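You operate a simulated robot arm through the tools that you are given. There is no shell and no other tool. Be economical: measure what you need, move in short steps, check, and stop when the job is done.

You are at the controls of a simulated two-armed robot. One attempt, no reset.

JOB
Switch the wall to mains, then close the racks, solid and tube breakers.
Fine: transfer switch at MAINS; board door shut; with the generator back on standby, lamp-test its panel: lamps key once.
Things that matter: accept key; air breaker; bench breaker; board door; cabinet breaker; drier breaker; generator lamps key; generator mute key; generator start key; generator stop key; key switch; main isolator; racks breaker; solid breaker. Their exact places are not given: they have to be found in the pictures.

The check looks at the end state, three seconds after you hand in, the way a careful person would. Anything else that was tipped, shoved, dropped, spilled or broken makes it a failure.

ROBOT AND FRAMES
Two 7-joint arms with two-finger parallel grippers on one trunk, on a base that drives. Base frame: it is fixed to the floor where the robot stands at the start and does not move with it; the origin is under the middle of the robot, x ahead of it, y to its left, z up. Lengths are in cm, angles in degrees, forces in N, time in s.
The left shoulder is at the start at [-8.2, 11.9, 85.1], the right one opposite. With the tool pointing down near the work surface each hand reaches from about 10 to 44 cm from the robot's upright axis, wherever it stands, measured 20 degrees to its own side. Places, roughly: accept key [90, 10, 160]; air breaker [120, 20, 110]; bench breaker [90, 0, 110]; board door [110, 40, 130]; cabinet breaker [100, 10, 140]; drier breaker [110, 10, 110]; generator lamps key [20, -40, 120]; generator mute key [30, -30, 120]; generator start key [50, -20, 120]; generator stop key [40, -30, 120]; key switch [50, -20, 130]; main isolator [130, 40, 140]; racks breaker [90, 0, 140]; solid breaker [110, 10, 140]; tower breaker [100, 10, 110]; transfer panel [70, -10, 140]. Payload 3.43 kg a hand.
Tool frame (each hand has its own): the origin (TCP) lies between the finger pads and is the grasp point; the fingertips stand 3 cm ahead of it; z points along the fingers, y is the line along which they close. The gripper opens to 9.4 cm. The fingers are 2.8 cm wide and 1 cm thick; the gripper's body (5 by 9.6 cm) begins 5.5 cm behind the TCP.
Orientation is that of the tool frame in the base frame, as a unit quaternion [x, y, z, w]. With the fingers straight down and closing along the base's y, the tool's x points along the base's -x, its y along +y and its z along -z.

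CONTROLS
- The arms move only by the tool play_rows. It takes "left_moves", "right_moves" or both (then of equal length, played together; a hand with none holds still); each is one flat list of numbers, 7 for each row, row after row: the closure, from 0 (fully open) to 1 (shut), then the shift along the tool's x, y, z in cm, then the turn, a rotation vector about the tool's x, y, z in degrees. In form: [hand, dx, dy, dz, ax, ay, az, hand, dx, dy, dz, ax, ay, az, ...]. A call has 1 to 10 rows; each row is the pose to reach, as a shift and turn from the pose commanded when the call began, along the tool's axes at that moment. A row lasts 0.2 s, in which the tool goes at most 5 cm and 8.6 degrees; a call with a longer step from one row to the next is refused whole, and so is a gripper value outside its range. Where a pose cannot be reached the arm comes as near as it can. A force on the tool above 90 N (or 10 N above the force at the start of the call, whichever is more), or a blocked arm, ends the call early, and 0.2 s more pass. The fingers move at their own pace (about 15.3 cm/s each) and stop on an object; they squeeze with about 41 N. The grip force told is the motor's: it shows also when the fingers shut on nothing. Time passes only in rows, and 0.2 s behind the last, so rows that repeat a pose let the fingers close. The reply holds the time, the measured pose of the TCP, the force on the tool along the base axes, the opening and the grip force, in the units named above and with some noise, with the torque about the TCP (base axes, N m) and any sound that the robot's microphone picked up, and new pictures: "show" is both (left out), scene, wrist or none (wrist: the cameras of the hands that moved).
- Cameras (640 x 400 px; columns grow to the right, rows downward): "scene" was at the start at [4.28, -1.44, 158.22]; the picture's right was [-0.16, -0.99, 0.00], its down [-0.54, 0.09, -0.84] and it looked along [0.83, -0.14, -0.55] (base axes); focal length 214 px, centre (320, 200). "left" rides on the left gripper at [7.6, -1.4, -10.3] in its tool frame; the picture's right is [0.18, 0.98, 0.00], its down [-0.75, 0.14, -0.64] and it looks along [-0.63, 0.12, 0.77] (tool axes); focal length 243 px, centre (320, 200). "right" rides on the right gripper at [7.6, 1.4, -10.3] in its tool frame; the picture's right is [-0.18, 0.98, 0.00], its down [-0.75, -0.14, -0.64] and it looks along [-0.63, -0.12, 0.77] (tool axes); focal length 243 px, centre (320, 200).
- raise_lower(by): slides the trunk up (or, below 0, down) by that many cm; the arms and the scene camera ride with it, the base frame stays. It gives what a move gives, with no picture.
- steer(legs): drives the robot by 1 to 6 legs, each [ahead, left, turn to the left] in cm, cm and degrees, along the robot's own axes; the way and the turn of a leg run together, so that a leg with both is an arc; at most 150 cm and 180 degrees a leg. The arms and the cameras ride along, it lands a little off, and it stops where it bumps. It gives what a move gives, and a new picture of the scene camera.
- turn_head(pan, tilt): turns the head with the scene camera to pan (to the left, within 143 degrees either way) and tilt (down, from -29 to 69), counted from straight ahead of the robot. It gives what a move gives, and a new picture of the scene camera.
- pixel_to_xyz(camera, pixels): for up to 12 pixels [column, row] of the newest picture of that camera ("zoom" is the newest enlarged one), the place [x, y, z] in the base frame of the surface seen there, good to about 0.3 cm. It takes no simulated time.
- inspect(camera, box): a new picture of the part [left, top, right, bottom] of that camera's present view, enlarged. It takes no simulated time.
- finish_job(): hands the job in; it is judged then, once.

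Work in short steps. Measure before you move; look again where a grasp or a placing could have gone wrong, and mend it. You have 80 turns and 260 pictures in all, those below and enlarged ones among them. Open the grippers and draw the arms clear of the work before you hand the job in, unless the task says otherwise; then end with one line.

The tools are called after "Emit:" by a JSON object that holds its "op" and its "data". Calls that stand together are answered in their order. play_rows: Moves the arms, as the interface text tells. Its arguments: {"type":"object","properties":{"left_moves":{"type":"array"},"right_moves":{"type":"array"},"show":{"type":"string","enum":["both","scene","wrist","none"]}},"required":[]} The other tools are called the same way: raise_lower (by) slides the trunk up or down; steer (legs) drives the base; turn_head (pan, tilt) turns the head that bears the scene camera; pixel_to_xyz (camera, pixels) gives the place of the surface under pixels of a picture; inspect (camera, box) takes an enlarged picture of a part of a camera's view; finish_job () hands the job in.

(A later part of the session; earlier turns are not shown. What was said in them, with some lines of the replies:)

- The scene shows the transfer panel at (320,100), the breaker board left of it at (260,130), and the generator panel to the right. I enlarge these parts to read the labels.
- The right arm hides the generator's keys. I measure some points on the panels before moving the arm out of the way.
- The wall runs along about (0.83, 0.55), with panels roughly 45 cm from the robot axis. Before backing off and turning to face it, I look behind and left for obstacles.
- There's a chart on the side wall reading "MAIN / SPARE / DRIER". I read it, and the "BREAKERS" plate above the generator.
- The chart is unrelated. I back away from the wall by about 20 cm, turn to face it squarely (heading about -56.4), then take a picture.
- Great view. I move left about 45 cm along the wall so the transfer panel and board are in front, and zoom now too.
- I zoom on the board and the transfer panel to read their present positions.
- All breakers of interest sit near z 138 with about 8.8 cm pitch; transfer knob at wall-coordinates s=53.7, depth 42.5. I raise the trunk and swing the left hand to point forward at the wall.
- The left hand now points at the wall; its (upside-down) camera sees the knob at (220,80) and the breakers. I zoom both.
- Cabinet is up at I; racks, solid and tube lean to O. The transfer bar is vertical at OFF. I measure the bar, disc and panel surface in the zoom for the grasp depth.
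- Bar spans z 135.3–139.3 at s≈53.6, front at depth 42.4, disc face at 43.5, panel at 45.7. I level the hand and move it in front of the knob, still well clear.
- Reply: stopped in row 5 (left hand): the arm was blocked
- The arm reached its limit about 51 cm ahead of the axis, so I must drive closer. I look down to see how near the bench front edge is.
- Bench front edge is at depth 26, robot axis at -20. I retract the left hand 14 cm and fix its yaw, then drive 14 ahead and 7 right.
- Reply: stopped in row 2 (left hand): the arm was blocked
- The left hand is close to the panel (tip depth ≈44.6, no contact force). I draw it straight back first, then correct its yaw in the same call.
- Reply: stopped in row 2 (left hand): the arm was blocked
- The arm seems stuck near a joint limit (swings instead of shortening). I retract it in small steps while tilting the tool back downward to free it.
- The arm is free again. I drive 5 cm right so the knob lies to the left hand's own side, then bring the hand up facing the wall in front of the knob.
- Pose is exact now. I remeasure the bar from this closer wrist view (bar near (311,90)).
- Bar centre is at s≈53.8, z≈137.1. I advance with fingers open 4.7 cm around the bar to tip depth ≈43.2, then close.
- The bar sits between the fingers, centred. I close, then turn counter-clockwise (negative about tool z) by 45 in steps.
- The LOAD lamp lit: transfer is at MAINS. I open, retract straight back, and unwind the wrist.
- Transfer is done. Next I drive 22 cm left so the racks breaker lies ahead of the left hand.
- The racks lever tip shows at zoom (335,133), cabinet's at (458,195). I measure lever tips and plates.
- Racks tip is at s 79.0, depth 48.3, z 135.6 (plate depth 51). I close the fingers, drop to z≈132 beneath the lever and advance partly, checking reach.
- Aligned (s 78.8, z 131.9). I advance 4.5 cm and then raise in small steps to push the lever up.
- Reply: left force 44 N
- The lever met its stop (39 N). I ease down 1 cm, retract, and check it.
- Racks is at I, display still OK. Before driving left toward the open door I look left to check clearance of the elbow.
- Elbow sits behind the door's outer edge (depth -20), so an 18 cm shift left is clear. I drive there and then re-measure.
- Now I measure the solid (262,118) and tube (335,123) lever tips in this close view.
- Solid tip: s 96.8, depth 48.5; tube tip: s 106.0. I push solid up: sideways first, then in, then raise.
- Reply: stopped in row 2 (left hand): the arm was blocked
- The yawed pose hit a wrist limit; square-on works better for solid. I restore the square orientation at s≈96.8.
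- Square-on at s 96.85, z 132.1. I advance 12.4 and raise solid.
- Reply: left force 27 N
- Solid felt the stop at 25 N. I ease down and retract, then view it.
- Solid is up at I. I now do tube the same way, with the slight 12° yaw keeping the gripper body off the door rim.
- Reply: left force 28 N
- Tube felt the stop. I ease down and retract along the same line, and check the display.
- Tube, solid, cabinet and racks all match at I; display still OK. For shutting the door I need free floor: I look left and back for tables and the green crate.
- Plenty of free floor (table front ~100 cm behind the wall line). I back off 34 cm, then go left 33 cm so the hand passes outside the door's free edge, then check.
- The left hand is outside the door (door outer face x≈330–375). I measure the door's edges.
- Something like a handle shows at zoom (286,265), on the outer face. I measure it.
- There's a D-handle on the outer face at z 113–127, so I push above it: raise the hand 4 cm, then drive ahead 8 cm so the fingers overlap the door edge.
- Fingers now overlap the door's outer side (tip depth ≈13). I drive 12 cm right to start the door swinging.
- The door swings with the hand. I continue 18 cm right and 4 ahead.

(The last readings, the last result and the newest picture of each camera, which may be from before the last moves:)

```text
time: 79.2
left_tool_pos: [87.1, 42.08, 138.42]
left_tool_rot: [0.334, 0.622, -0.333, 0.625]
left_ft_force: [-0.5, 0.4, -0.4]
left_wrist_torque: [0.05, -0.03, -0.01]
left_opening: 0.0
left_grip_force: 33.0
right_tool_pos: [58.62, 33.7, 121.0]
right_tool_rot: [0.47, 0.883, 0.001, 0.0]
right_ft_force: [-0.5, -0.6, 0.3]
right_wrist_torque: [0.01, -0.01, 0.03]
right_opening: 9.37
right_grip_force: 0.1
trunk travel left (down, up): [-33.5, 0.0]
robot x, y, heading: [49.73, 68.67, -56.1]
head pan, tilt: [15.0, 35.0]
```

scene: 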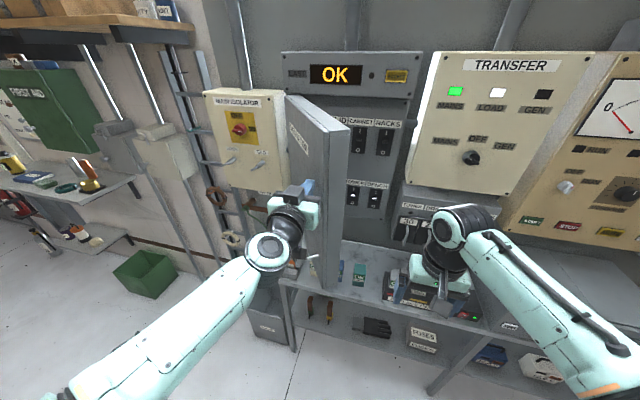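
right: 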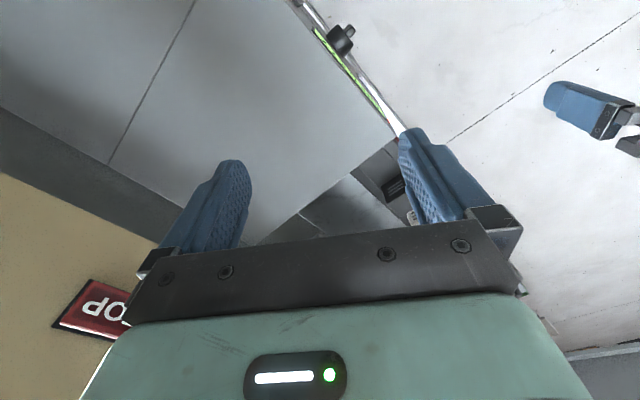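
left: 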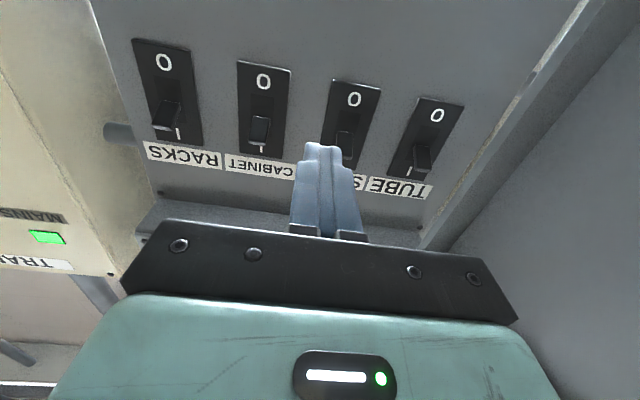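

Door is at roughly 60°. Next leg: 10 ahead and 13 right.

Emit:
{"op": "steer", "data": {"legs": [[10, -13, 0]]}}

```text
time: 81.0
left_tool_pos: [81.67, 26.47, 138.57]
left_tool_rot: [0.335, 0.622, -0.334, 0.624]
left_ft_force: [-0.3, -0.4, 0.0]
left_wrist_torque: [0.02, -0.02, -0.04]
left_opening: 0.0
left_grip_force: 33.1
right_tool_pos: [53.24, 18.25, 121.06]
right_tool_rot: [0.471, 0.882, 0.0, 0.0]
right_ft_force: [0.6, -0.5, -0.4]
right_wrist_torque: [0.01, 0.05, -0.01]
right_opening: 9.39
right_grip_force: 0.1
trunk travel left (down, up): [-33.5, 0.0]
robot x, y, heading: [45.0, 53.95, -56.2]
head pan, tilt: [15.0, 35.0]
```

scene: 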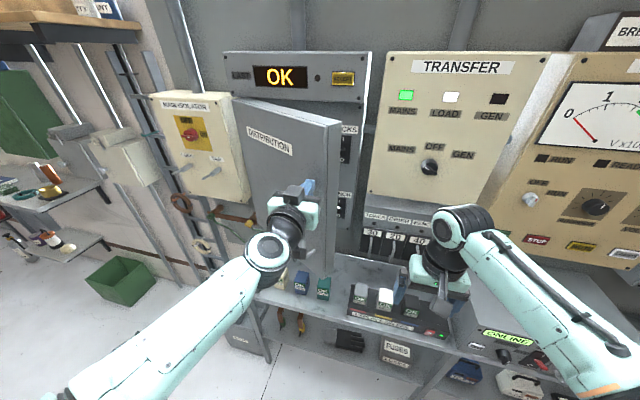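

Door at about 35°. I drive 10 ahead, then finish with the arm.

Emit:
{"op": "steer", "data": {"legs": [[10, -1, 0]]}}

```text
time: 82.2
left_tool_pos: [86.54, 17.6, 138.53]
left_tool_rot: [0.335, 0.621, -0.334, 0.624]
left_ft_force: [-0.3, 0.0, -0.6]
left_wrist_torque: [0.01, 0.01, 0.02]
left_opening: 0.04
left_grip_force: 32.9
right_tool_pos: [58.02, 9.34, 121.01]
right_tool_rot: [0.471, 0.882, -0.001, 0.001]
right_ft_force: [-0.2, 0.7, 0.0]
right_wrist_torque: [0.0, -0.03, 0.02]
right_opening: 9.38
right_grip_force: 0.1
trunk travel left (down, up): [-33.5, 0.0]
robot x, y, heading: [49.79, 44.78, -56.2]
head pan, tilt: [15.0, 35.0]
```

scene: 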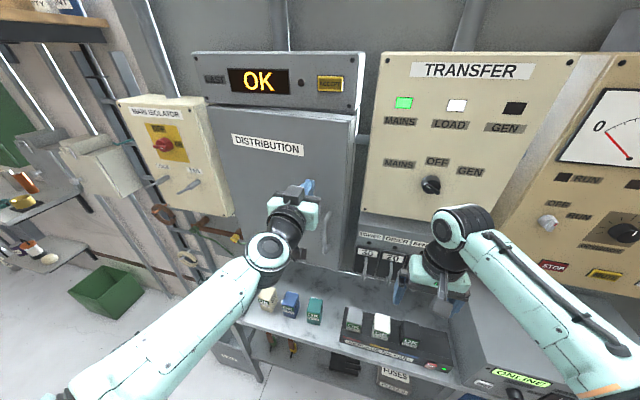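

Nearly shut. I extend the arm gently up to 10 cm until the door is felt to seat.

Emit:
{"op": "play_rows", "data": {"left_moves": [1, 0, 0, 2, 0, 0, 0, 1, 0, 0, 4, 0, 0, 0, 1, 0, 0, 5.5, 0, 0, 0, 1, 0, 0, 7, 0, 0, 0, 1, 0, 0, 8, 0, 0, 0, 1, 0, 0, 8, 0, 0, 0], "show": "scene"}}

```text
time: 83.6
left_tool_pos: [90.75, 10.86, 138.41]
left_tool_rot: [0.336, 0.621, -0.335, 0.624]
left_ft_force: [0.7, 0.2, -0.1]
left_wrist_torque: [0.03, 0.04, -0.02]
left_opening: 0.02
left_grip_force: 33.0
right_tool_pos: [58.14, 9.28, 121.15]
right_tool_rot: [0.471, 0.882, 0.0, 0.001]
right_ft_force: [0.4, 0.9, 0.1]
right_wrist_torque: [0.02, 0.02, 0.04]
right_opening: 9.42
right_grip_force: 0.2
trunk travel left (down, up): [-33.5, 0.0]
robot x, y, heading: [49.44, 44.49, -56.1]
head pan, tilt: [15.0, 35.0]
```

scene: 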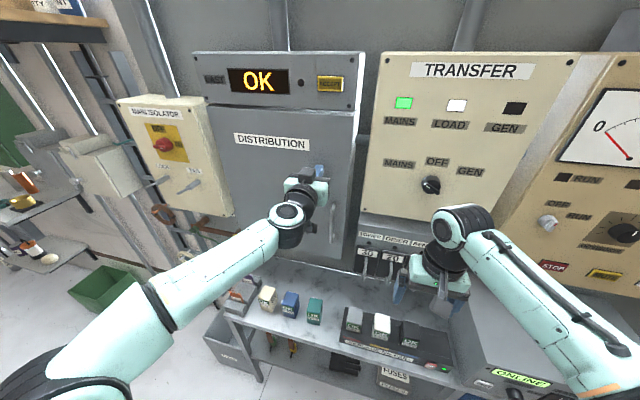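

Still no contact force; I push on in small steps.

Emit:
{"op": "play_rows", "data": {"left_moves": [1, 0, 0, 0.7, 0, 0, 0, 1, 0, 0, 1.4, 0, 0, 0, 1, 0, 0, 2.1, 0, 0, 0, 1, 0, 0, 2.6, 0, 0, 0, 1, 0, 0, 2.6, 0, 0, 0], "show": "scene"}}

Emit:
{"op": "inspect", "data": {"camera": "scene", "box": [180, 40, 390, 290]}}

Emit:
{"op": "pixel_to_xyz", "data": {"camera": "scene", "pixels": [[230, 170], [345, 150], [340, 180], [348, 220], [225, 130], [300, 80], [420, 130]]}}

```text
time: 84.8
left_tool_pos: [91.63, 9.83, 138.5]
left_tool_rot: [0.336, 0.621, -0.336, 0.623]
left_ft_force: [-37.1, 63.1, -32.8]
left_wrist_torque: [1.17, 1.08, 0.33]
left_opening: 0.02
left_grip_force: 33.2
right_tool_pos: [57.66, 10.25, 121.28]
right_tool_rot: [0.47, 0.883, -0.002, 0.003]
right_ft_force: [0.6, 0.2, -0.8]
right_wrist_torque: [0.03, 0.0, 0.01]
right_opening: 9.42
right_grip_force: 0.0
trunk travel left (down, up): [-33.5, 0.0]
robot x, y, heading: [49.52, 45.04, -56.2]
head pan, tilt: [15.0, 35.0]
```

scene: 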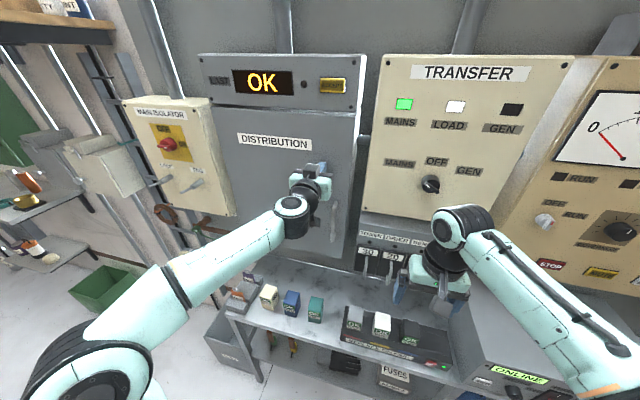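

```text
1.60 times, centred on (285, 165) of scene
```

zoom: 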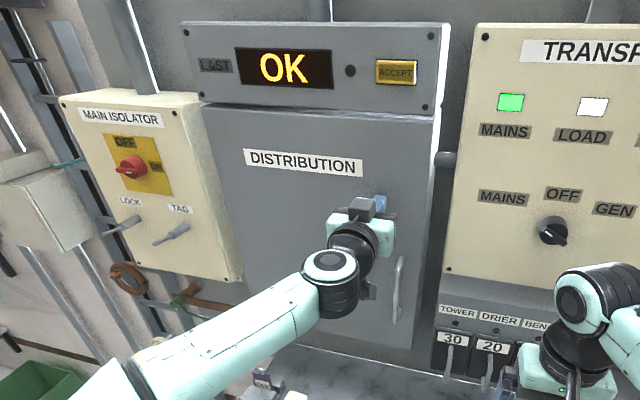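

```text
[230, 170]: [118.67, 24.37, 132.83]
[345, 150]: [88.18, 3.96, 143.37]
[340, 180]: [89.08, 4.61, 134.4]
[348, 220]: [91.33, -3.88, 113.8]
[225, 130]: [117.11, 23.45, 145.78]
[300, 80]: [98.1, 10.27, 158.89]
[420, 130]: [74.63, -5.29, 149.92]
```

The door seated (force rose sharply) and its face is parallel to the wall (depth 46.2–46.3 both sides). I retract the hand and check that it stays shut.

Emit:
{"op": "play_rows", "data": {"left_moves": [1, 0, 0, -3, 0, 0, 0, 1, 0, 0, -7, 0, 0, 0, 1, 0, 0, -11, 0, 0, 0, 1, 0, 0, -11, 0, 0, 0], "show": "scene"}}

Emit:
{"op": "pixel_to_xyz", "data": {"camera": "scene", "pixels": [[230, 170], [345, 150], [340, 180], [225, 130]]}}

Emit:
{"op": "inspect", "data": {"camera": "scene", "box": [180, 40, 390, 290]}}

```text
time: 85.8
left_tool_pos: [86.31, 17.83, 138.54]
left_tool_rot: [0.335, 0.622, -0.334, 0.624]
left_ft_force: [-0.4, -0.6, 0.2]
left_wrist_torque: [0.0, 0.01, -0.01]
left_opening: 0.0
left_grip_force: 32.9
right_tool_pos: [58.15, 9.13, 121.05]
right_tool_rot: [0.471, 0.882, 0.0, 0.001]
right_ft_force: [0.2, -0.1, -1.3]
right_wrist_torque: [0.03, -0.03, -0.03]
right_opening: 9.39
right_grip_force: 0.1
trunk travel left (down, up): [-33.5, 0.0]
robot x, y, heading: [49.57, 44.53, -56.1]
head pan, tilt: [15.0, 35.0]
```

scene: 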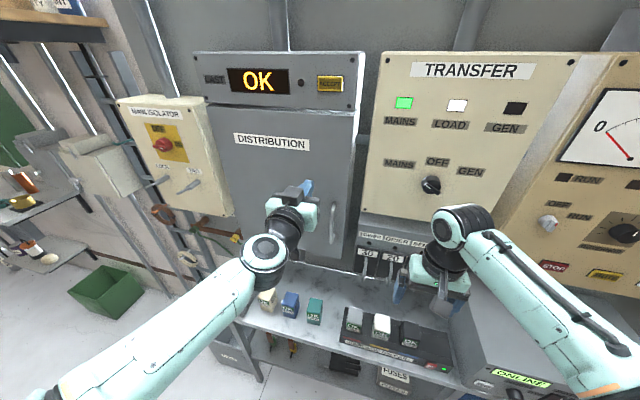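

```text
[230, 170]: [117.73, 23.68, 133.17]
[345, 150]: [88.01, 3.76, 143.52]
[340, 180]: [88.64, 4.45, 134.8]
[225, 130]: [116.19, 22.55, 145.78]
```

```text
1.60 times, centred on (285, 165) of scene
```

zoom: 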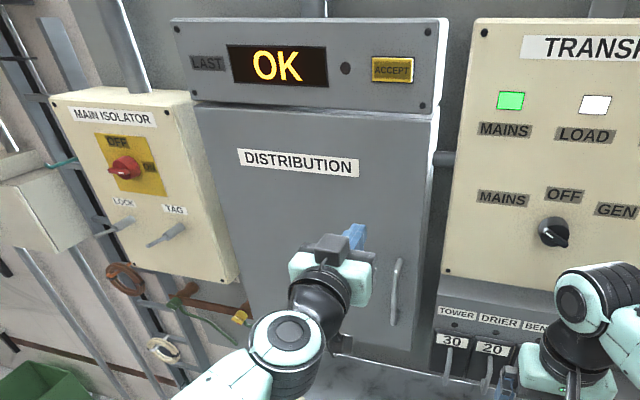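

Door stays shut. Now I drive 50 cm right so the generator's keys fall to the right hand's side, and look at the panel.

Emit:
{"op": "steer", "data": {"legs": [[-5, -50, 0]]}}

Emit:
{"op": "turn_head", "data": {"pan": -10, "tilt": 25}}

Emit:
{"op": "inspect", "data": {"camera": "scene", "box": [200, 60, 520, 280]}}

```text
time: 90.6
left_tool_pos: [41.83, -5.74, 138.5]
left_tool_rot: [0.337, 0.621, -0.337, 0.622]
left_ft_force: [0.3, 0.9, -0.3]
left_wrist_torque: [-0.01, 0.01, 0.02]
left_opening: 0.0
left_grip_force: 32.9
right_tool_pos: [13.59, -14.12, 121.0]
right_tool_rot: [0.473, 0.881, -0.001, 0.001]
right_ft_force: [0.0, 0.5, -0.4]
right_wrist_torque: [0.01, -0.02, 0.01]
right_opening: 9.37
right_grip_force: 0.0
trunk travel left (down, up): [-33.5, 0.0]
robot x, y, heading: [5.42, 21.07, -56.5]
head pan, tilt: [15.0, 35.0]
```

scene: 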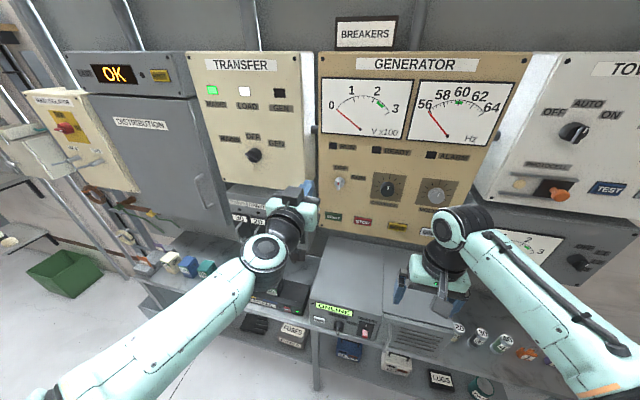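

```text
time: 91.5
left_tool_pos: [41.8, -5.77, 138.44]
left_tool_rot: [0.338, 0.62, -0.338, 0.622]
left_ft_force: [0.6, -0.1, -1.2]
left_wrist_torque: [0.02, 0.01, 0.02]
left_opening: 0.0
left_grip_force: 32.8
right_tool_pos: [13.59, -14.15, 121.06]
right_tool_rot: [0.474, 0.88, -0.001, 0.0]
right_ft_force: [0.1, 0.3, 0.3]
right_wrist_torque: [0.0, 0.02, -0.04]
right_opening: 9.42
right_grip_force: 0.1
trunk travel left (down, up): [-33.5, 0.0]
robot x, y, heading: [5.4, 20.79, -56.5]
head pan, tilt: [-10.0, 25.0]
```

scene: 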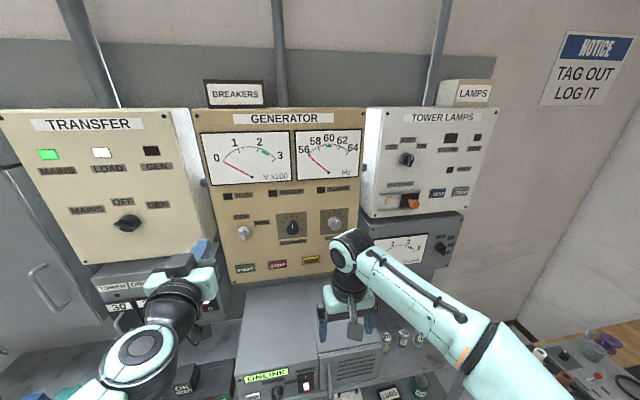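

```text
1.82 times, centred on (360, 170) of scene
```

zoom: 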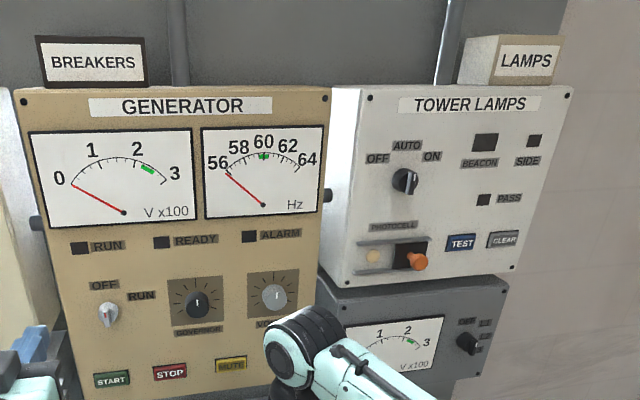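

I zoom on the key switch and its marks.

Emit:
{"op": "inspect", "data": {"camera": "scene", "box": [215, 180, 355, 280]}}

```text
4.00 times, centred on (285, 230) of scene
```

zoom: 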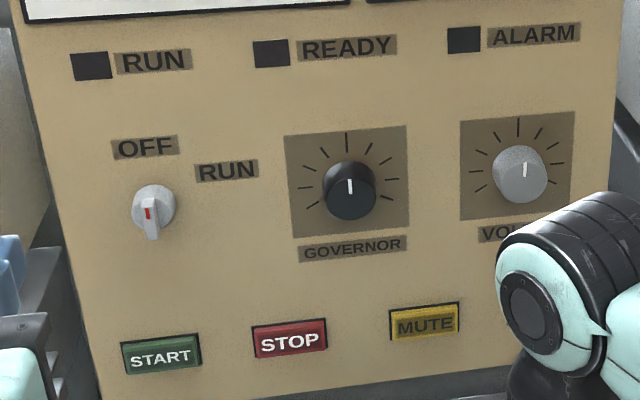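

Key is at OFF, generator at rest. I swing the right hand to point at the wall in front of the LAMPS key, fingers shut.

Emit:
{"op": "play_rows", "data": {"right_moves": [1, -0.9, -0.4, 0, 0, -8.5, 0, 1, -1.8, -0.9, 0.2, 0, -17, 0, 1, -2.6, -1.3, 0.5, 0, -25.5, 0, 1, -3.5, -1.8, 0.8, 0, -34, 0, 1, -4.3, -2.2, 1.2, 0, -42.5, 0, 1, -5.2, -2.7, 1.6, 0, -51, 0, 1, -6, -3.1, 2, 0, -59.5, 0, 1, -6.9, -3.6, 2.4, 0, -68, 0, 1, -7.8, -4, 2.7, 0, -76.5, 0, 1, -8.7, -4.5, 3, 0, -85, 0], "show": "both"}}

```text
time: 93.7
left_tool_pos: [41.81, -5.75, 138.4]
left_tool_rot: [0.337, 0.621, -0.336, 0.623]
left_ft_force: [-0.3, -0.5, 0.0]
left_wrist_torque: [-0.01, -0.01, 0.02]
left_opening: 0.0
left_grip_force: 32.9
right_tool_pos: [14.53, -23.86, 118.09]
right_tool_rot: [0.349, 0.648, -0.32, 0.596]
right_ft_force: [0.2, -0.6, -0.6]
right_wrist_torque: [-0.01, -0.01, -0.01]
right_opening: 0.0
right_grip_force: 33.1
trunk travel left (down, up): [-33.5, 0.0]
robot x, y, heading: [5.17, 21.16, -56.4]
head pan, tilt: [-10.0, 25.0]
```

scene: 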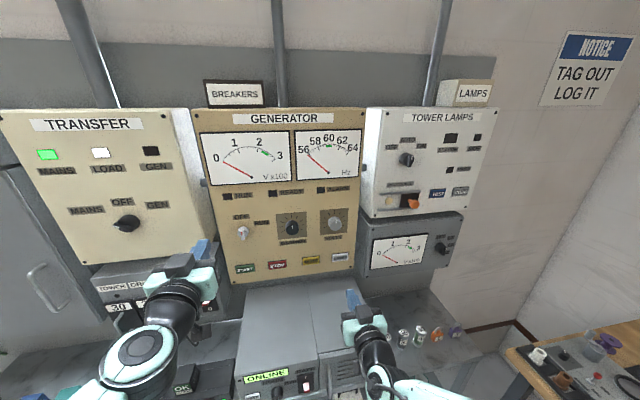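
right: 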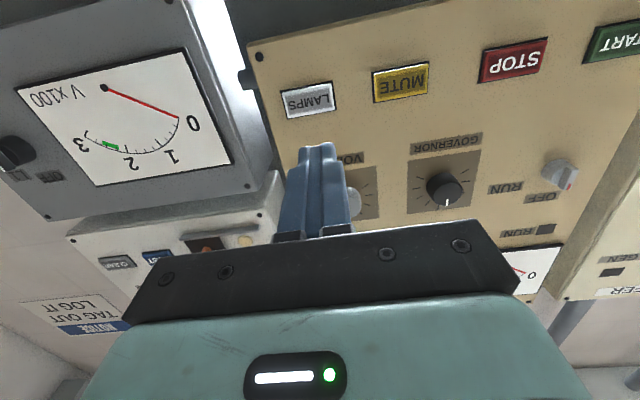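

The wrist view shows LAMPS at (308,100). I measure it and neighbours.

Emit:
{"op": "pixel_to_xyz", "data": {"camera": "right", "pixels": [[308, 100], [288, 103], [333, 94], [305, 88], [312, 112], [270, 90], [345, 110], [400, 82], [355, 200]]}}

Emit:
{"op": "inspect", "data": {"camera": "right", "box": [240, 60, 400, 240]}}

```text
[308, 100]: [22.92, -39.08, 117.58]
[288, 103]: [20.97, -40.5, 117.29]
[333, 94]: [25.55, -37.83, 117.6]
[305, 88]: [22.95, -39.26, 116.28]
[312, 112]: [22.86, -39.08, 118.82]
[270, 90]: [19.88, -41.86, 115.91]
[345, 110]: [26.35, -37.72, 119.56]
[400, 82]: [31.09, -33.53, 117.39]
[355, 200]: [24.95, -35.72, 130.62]
```

```text
2.22 times, centred on (320, 150) of right
```

zoom: 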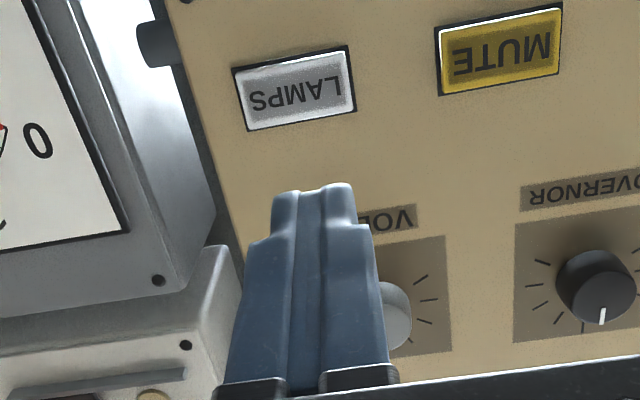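

LAMPS centre: s -2.9, depth 45.3, z 117.5. I level the hand and stop about 2.5 cm short of the key.

Emit:
{"op": "play_rows", "data": {"right_moves": [1, 0, -0.7, 4, 0, -2.5, 0, 1, -0.2, -1.5, 8, 0, -5, 0, 1, -0.45, -1.5, 11.5, 0, -5, 0, 1, -0.45, -1.5, 11.5, 0, -5, 0], "show": "wrist"}}

```text
time: 94.9
left_tool_pos: [42.23, -5.66, 138.44]
left_tool_rot: [0.337, 0.621, -0.338, 0.622]
left_ft_force: [0.6, 0.1, -0.6]
left_wrist_torque: [0.02, 0.01, -0.07]
left_opening: 0.0
left_grip_force: 33.1
right_tool_pos: [7.18, -41.06, 113.26]
right_tool_rot: [0.422, 0.602, -0.404, 0.544]
right_ft_force: [1.3, 0.6, 0.5]
right_wrist_torque: [0.07, 0.02, -0.11]
right_opening: 0.01
right_grip_force: 33.0
right hand out of reach, approached as far as the arm can: row 1, 2, 3
trunk travel left (down, up): [-33.5, 0.0]
robot x, y, heading: [5.43, 20.91, -56.9]
head pan, tilt: [-10.0, 25.0]
stopped in row 4 (right hand): the arm was blocked; the commanded pose is now the measured one
```

right: 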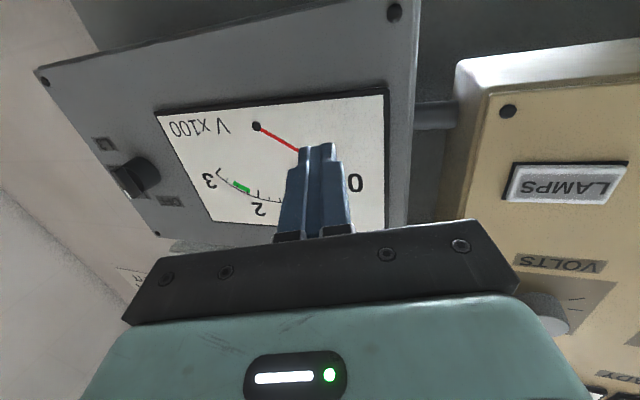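

Out of reach from here (robot too far back), so the arm swung right to depth 38, s -17, touching nothing. I free it by retracting while tilting the tool down.

Emit:
{"op": "play_rows", "data": {"right_moves": [1, 0, 0.3, -1.5, 0, 6, 0, 1, 0, 0.6, -3, 0, 12, 0, 1, 0, 0.9, -4.5, 0, 18, 0, 1, 0, 1.2, -6, 0, 24, 0, 1, 0, 1.5, -7.5, 0, 30, 0, 1, 0, 1.9, -9, 0, 36, 0, 1, 0, 2.2, -11, 0, 42, 0, 1, 0, 2.6, -13, 0, 48, 0], "show": "both"}}

```text
time: 96.7
left_tool_pos: [41.73, -5.76, 138.53]
left_tool_rot: [0.338, 0.62, -0.337, 0.623]
left_ft_force: [-0.3, -0.6, -0.6]
left_wrist_torque: [0.01, 0.0, 0.01]
left_opening: 0.0
left_grip_force: 33.4
right_tool_pos: [5.21, -28.04, 114.18]
right_tool_rot: [0.549, 0.773, -0.195, 0.252]
right_ft_force: [0.5, 0.2, 1.2]
right_wrist_torque: [0.0, -0.01, 0.0]
right_opening: 0.0
right_grip_force: 32.9
trunk travel left (down, up): [-33.5, 0.0]
robot x, y, heading: [5.3, 21.36, -56.7]
head pan, tilt: [-10.0, 25.0]
```

scene: 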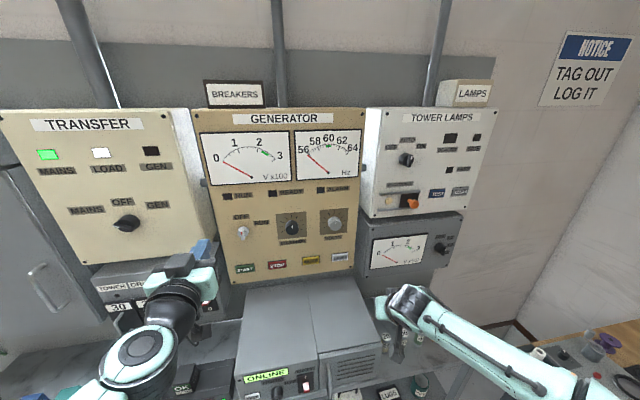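
right: 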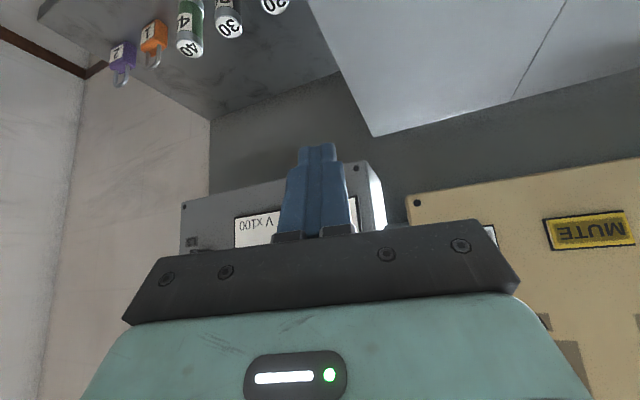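

The right arm is free. I square it up in front of LAMPS and retract the left hand 5 cm, before driving 8 ahead.

Emit:
{"op": "play_rows", "data": {"right_moves": [1, 0.2, 1.1, -0.8, -2.1, -7.5, -0.8, 1, 0.4, 2.2, -1.5, -4.3, -15, -1.7, 1, 0.5, 3.3, -2.3, -6.4, -22.5, -2.5, 1, 0.7, 4.4, -3, -8.5, -30, -3.3, 1, 0.9, 5.5, -3.8, -10.6, -37.6, -4.1, 1, 1, 6.5, -4.5, -12.8, -45, -5, 1, 1.2, 7.6, -5.3, -14.9, -52.6, -5.8, 1, 1.2, 7.6, -5.3, -14.9, -52.6, -5.8], "left_moves": [1, 0, 0, -1, 0, 0, 0, 1, 0, 0, -2, 0, 0, 0, 1, 0, 0, -3, 0, 0, 0, 1, 0, 0, -4, 0, 0, 0, 1, 0, 0, -5, 0, 0, 0, 1, 0, 0, -5, 0, 0, 0, 1, 0, 0, -5, 0, 0, 0, 1, 0, 0, -5, 0, 0, 0], "show": "none"}}

Emit:
{"op": "steer", "data": {"legs": [[8, 0, 0.7]]}}

```text
time: 98.5
left_tool_pos: [38.91, -1.46, 138.38]
left_tool_rot: [0.338, 0.62, -0.338, 0.622]
left_ft_force: [0.4, -0.6, 0.1]
left_wrist_torque: [-0.02, -0.04, 0.02]
left_opening: 0.0
left_grip_force: 33.2
right_tool_pos: [11.72, -22.69, 118.07]
right_tool_rot: [0.332, 0.624, -0.332, 0.625]
right_ft_force: [0.4, -0.1, 0.5]
right_wrist_torque: [0.02, 0.0, 0.02]
right_opening: 0.01
right_grip_force: 33.5
right hand out of reach, approached as far as the arm can: row 7, 8
trunk travel left (down, up): [-33.5, 0.0]
robot x, y, heading: [5.19, 21.24, -56.7]
head pan, tilt: [-10.0, 25.0]
```

```text
time: 99.6
left_tool_pos: [43.54, -7.53, 138.39]
left_tool_rot: [0.335, 0.622, -0.334, 0.624]
left_ft_force: [1.2, -0.5, 0.5]
left_wrist_torque: [0.0, 0.01, -0.01]
left_opening: 0.0
left_grip_force: 33.2
right_tool_pos: [16.52, -29.0, 118.03]
right_tool_rot: [0.328, 0.627, -0.327, 0.626]
right_ft_force: [0.0, 0.5, -0.1]
right_wrist_torque: [-0.03, -0.02, 0.0]
right_opening: 0.0
right_grip_force: 33.4
trunk travel left (down, up): [-33.5, 0.0]
robot x, y, heading: [9.49, 14.65, -56.2]
head pan, tilt: [-10.0, 25.0]
```

scene: 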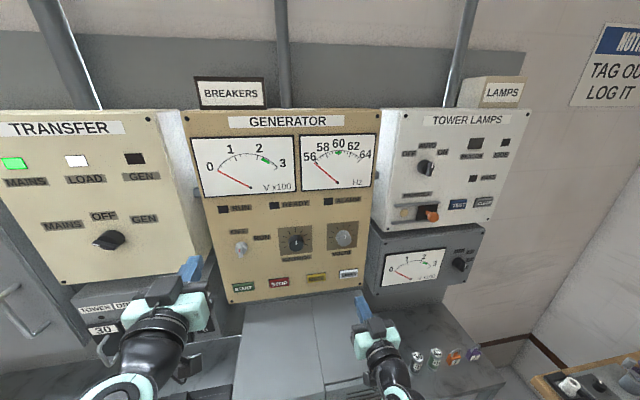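

Right hand at s -2.6, z 118.0, tip depth 36.3. I advance 7 cm in small steps and check alignment.

Emit:
{"op": "play_rows", "data": {"right_moves": [1, 0.2, -0.1, 2, 0, 0, 0, 1, 0.4, -0.3, 4, 0, 0, 0, 1, 0.4, -0.3, 5.5, 0, 0, 0, 1, 0.4, -0.3, 7, 0, 0, 0, 1, 0.4, -0.3, 7, 0, 0, 0], "show": "both"}}

Emit:
{"op": "inspect", "data": {"camera": "right", "box": [230, 80, 420, 200]}}

```text
time: 100.8
left_tool_pos: [43.73, -7.53, 138.33]
left_tool_rot: [0.334, 0.622, -0.334, 0.624]
left_ft_force: [0.9, 0.7, -0.3]
left_wrist_torque: [-0.03, -0.01, 0.02]
left_opening: 0.0
left_grip_force: 32.8
right_tool_pos: [20.3, -34.89, 117.78]
right_tool_rot: [0.328, 0.627, -0.328, 0.626]
right_ft_force: [0.6, -0.6, -0.3]
right_wrist_torque: [-0.04, 0.01, -0.01]
right_opening: 0.0
right_grip_force: 33.3
trunk travel left (down, up): [-33.5, 0.0]
robot x, y, heading: [9.53, 14.54, -56.0]
head pan, tilt: [-10.0, 25.0]
```

scene: 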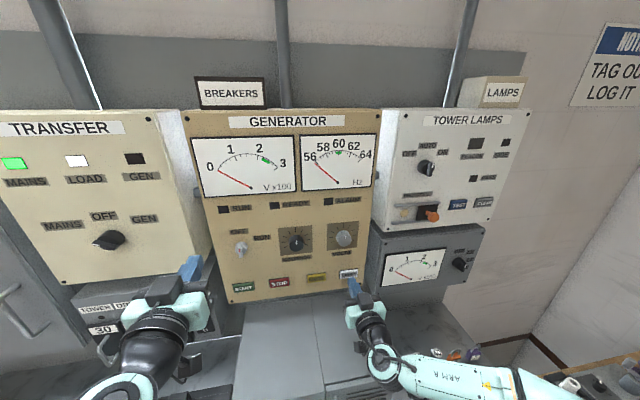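
right: 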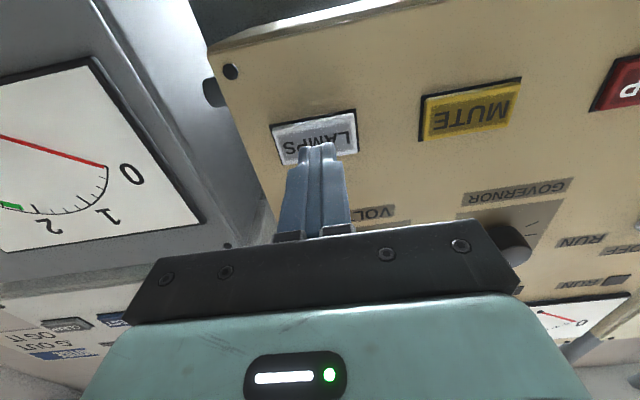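

```text
3.33 times, centred on (325, 140) of right
```

zoom: 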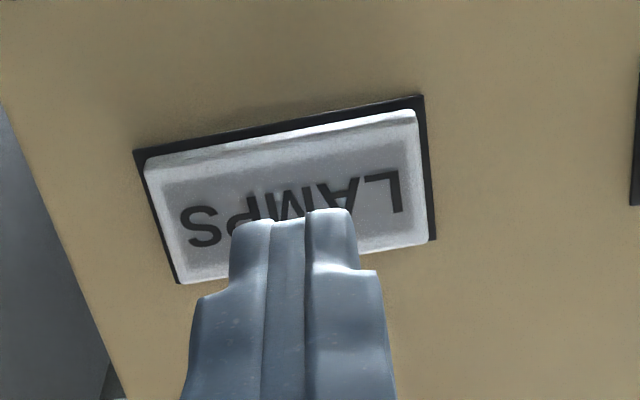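

Tip is 2 cm from the LAMPS key, centred. I press once, taking the scene picture while held.

Emit:
{"op": "play_rows", "data": {"right_moves": [1, 0.2, 0, 1.2, 0, 0, 0, 1, 0.2, 0, 2, 0, 0, 0, 1, 0.2, 0, 2.7, 0, 0, 0, 1, 0.2, 0, 2.9, 0, 0, 0], "show": "both"}}

```text
time: 101.8
left_tool_pos: [43.32, -7.17, 138.53]
left_tool_rot: [0.334, 0.62, -0.334, 0.626]
left_ft_force: [-0.3, 0.6, -0.5]
left_wrist_torque: [0.0, 0.0, 0.0]
left_opening: 0.0
left_grip_force: 33.2
right_tool_pos: [21.65, -37.12, 117.46]
right_tool_rot: [0.328, 0.626, -0.328, 0.627]
right_ft_force: [-16.4, 17.8, -3.6]
right_wrist_torque: [0.14, 0.05, -0.19]
right_opening: 0.03
right_grip_force: 33.0
trunk travel left (down, up): [-33.5, 0.0]
robot x, y, heading: [9.67, 14.94, -56.2]
head pan, tilt: [-10.0, 25.0]
heard: click
```

scene: 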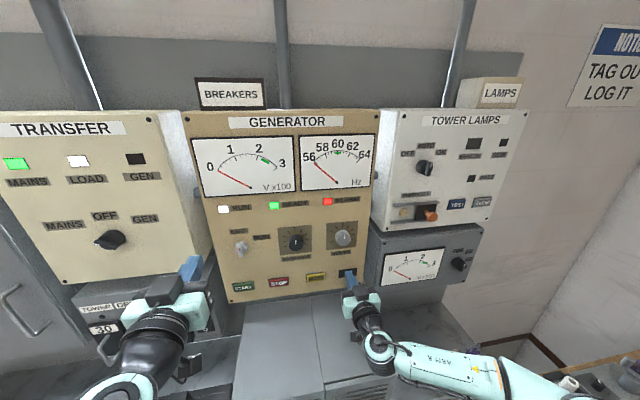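
right: 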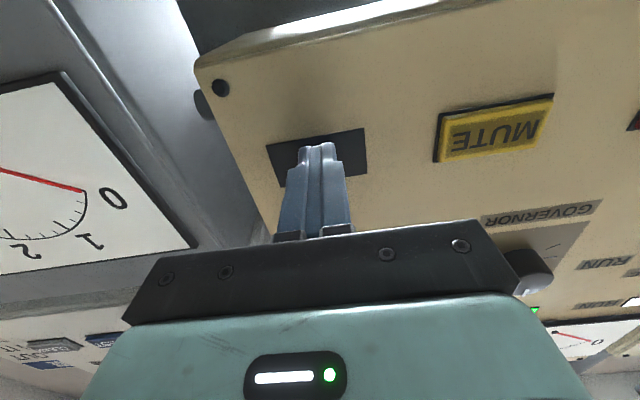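

A click, and all three lamps light (RUN, READY, ALARM). I release straight back.

Emit:
{"op": "play_rows", "data": {"right_moves": [1, 0, 0, -2, 0, 0, 0, 1, 0, 0, -5, 0, 0, 0, 1, 0, 0, -8.5, 0, 0, 0, 1, 0, 0, -8.5, 0, 0, 0], "show": "both"}}

Emit:
{"op": "inspect", "data": {"camera": "scene", "box": [180, 180, 380, 300]}}

```text
time: 102.8
left_tool_pos: [43.62, -7.69, 138.45]
left_tool_rot: [0.334, 0.622, -0.334, 0.625]
left_ft_force: [0.7, 0.0, 0.2]
left_wrist_torque: [0.0, 0.02, -0.01]
left_opening: 0.0
left_grip_force: 33.2
right_tool_pos: [17.12, -30.3, 117.44]
right_tool_rot: [0.328, 0.626, -0.328, 0.627]
right_ft_force: [0.4, 0.7, -0.2]
right_wrist_torque: [-0.01, -0.02, 0.0]
right_opening: 0.01
right_grip_force: 33.0
trunk travel left (down, up): [-33.5, 0.0]
robot x, y, heading: [9.92, 14.58, -55.9]
head pan, tilt: [-10.0, 25.0]
```

scene: 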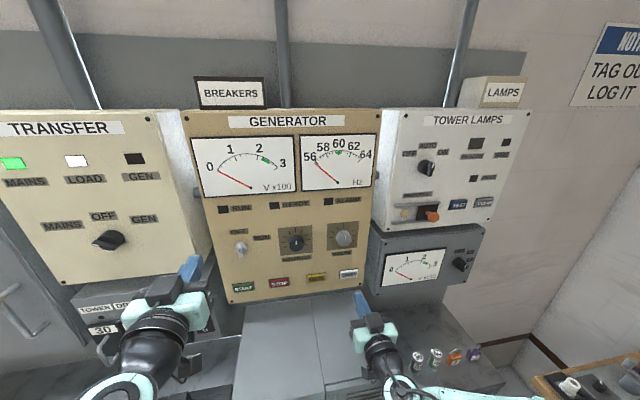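
right: 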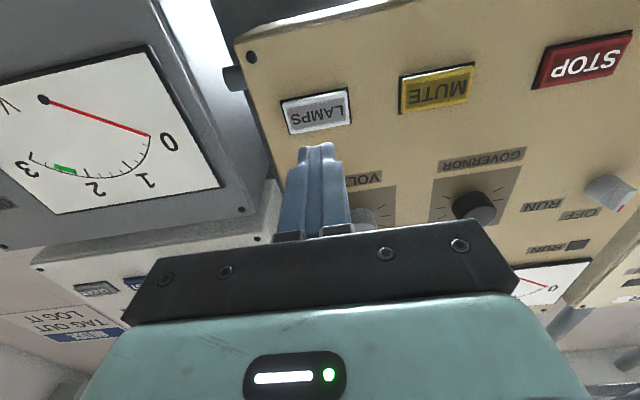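

```text
3.20 times, centred on (280, 240) of scene
```

zoom: 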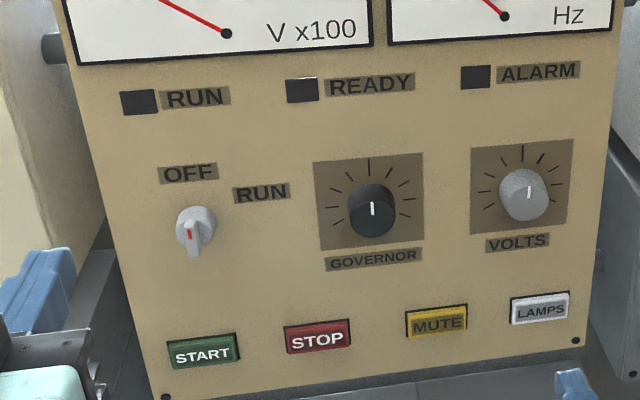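

The key sprang back and lamps are dark again. I open both grippers, back the robot off 20 cm, and take a final look.

Emit:
{"op": "steer", "data": {"legs": [[-22, 0, 0]]}}

Emit:
{"op": "play_rows", "data": {"left_moves": [0, 0, 0, 0, 0, 0, 0, 0, 0, 0, 0, 0, 0, 0, 0, 0, 0, 0, 0, 0, 0], "right_moves": [0, 0, 0, 0, 0, 0, 0, 0, 0, 0, 0, 0, 0, 0, 0, 0, 0, 0, 0, 0, 0], "show": "none"}}

Emit:
{"op": "turn_head", "data": {"pan": 25, "tilt": 15}}

Emit:
{"op": "inspect", "data": {"camera": "scene", "box": [80, 80, 440, 300]}}

```text
time: 104.5
left_tool_pos: [31.43, 10.44, 138.46]
left_tool_rot: [0.335, 0.622, -0.334, 0.624]
left_ft_force: [-0.1, -1.0, 0.0]
left_wrist_torque: [0.01, -0.01, -0.02]
left_opening: 0.0
left_grip_force: 32.7
right_tool_pos: [5.2, -12.27, 117.54]
right_tool_rot: [0.329, 0.626, -0.329, 0.626]
right_ft_force: [-0.5, 0.0, 0.8]
right_wrist_torque: [-0.03, 0.0, 0.02]
right_opening: 0.0
right_grip_force: 33.0
trunk travel left (down, up): [-33.5, 0.0]
robot x, y, heading: [-2.77, 32.31, -56.1]
head pan, tilt: [-10.0, 25.0]
```

scene: 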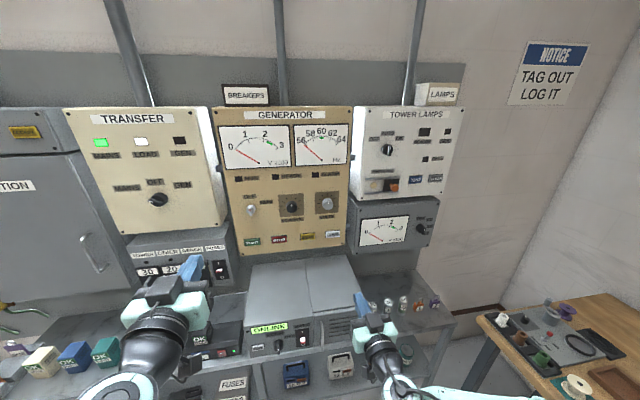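

```text
time: 105.3
left_tool_pos: [31.36, 10.51, 138.43]
left_tool_rot: [0.334, 0.622, -0.333, 0.625]
left_ft_force: [0.3, -0.1, 0.0]
left_wrist_torque: [-0.01, 0.01, -0.01]
left_opening: 9.41
left_grip_force: 0.0
right_tool_pos: [5.0, -12.29, 117.49]
right_tool_rot: [0.328, 0.626, -0.328, 0.626]
right_ft_force: [-1.0, 0.2, -0.3]
right_wrist_torque: [-0.03, 0.01, 0.02]
right_opening: 9.4
right_grip_force: 0.0
trunk travel left (down, up): [-33.5, 0.0]
robot x, y, heading: [-2.57, 32.86, -56.0]
head pan, tilt: [-10.0, 25.0]
```

```text
time: 106.3
left_tool_pos: [31.44, 10.49, 138.49]
left_tool_rot: [0.334, 0.622, -0.333, 0.625]
left_ft_force: [-0.1, -0.3, 0.0]
left_wrist_torque: [0.02, -0.03, -0.02]
left_opening: 9.4
left_grip_force: 0.2
right_tool_pos: [5.04, -12.23, 117.53]
right_tool_rot: [0.328, 0.626, -0.328, 0.627]
right_ft_force: [0.3, -0.2, -0.3]
right_wrist_torque: [-0.01, -0.03, -0.01]
right_opening: 9.38
right_grip_force: 0.1
trunk travel left (down, up): [-33.5, 0.0]
robot x, y, heading: [-2.51, 32.69, -56.0]
head pan, tilt: [25.0, 15.0]
```

scene: 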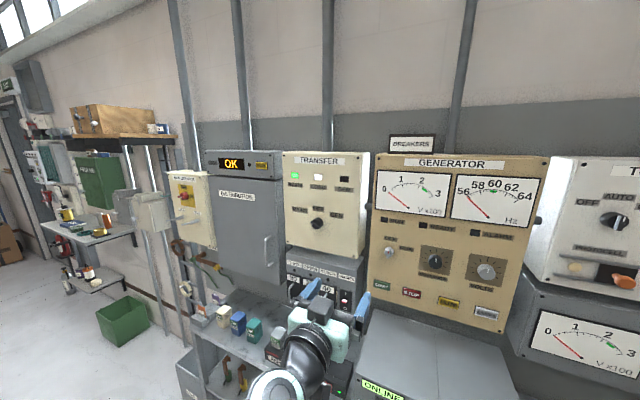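

```text
1.78 times, centred on (260, 190) of scene
```

zoom: 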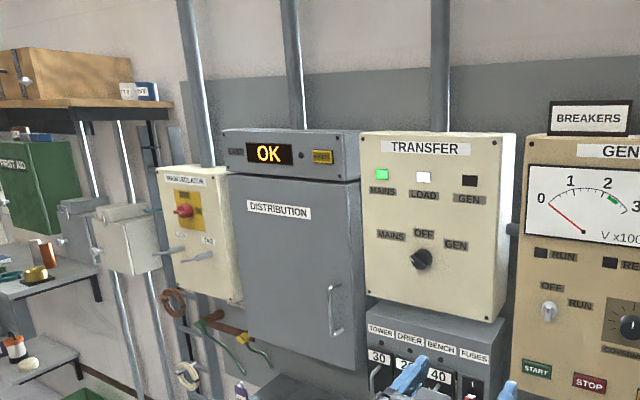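

The final view shows MAINS and LOAD lit, the door shut, the display at OK and the generator at rest with its key at OFF. Both grippers are open and clear of the work, so I hand in.

Emit:
{"op": "finish_job", "data": {}}

```text
The job is handed in.
```

The wall is on MAINS with racks, solid and tube closed and the board door shut. I pressed the generator's LAMPS key once and all three lamps lit. I took "standby" to mean stopped with the key at OFF, as I found it, so I left the key switch alone.
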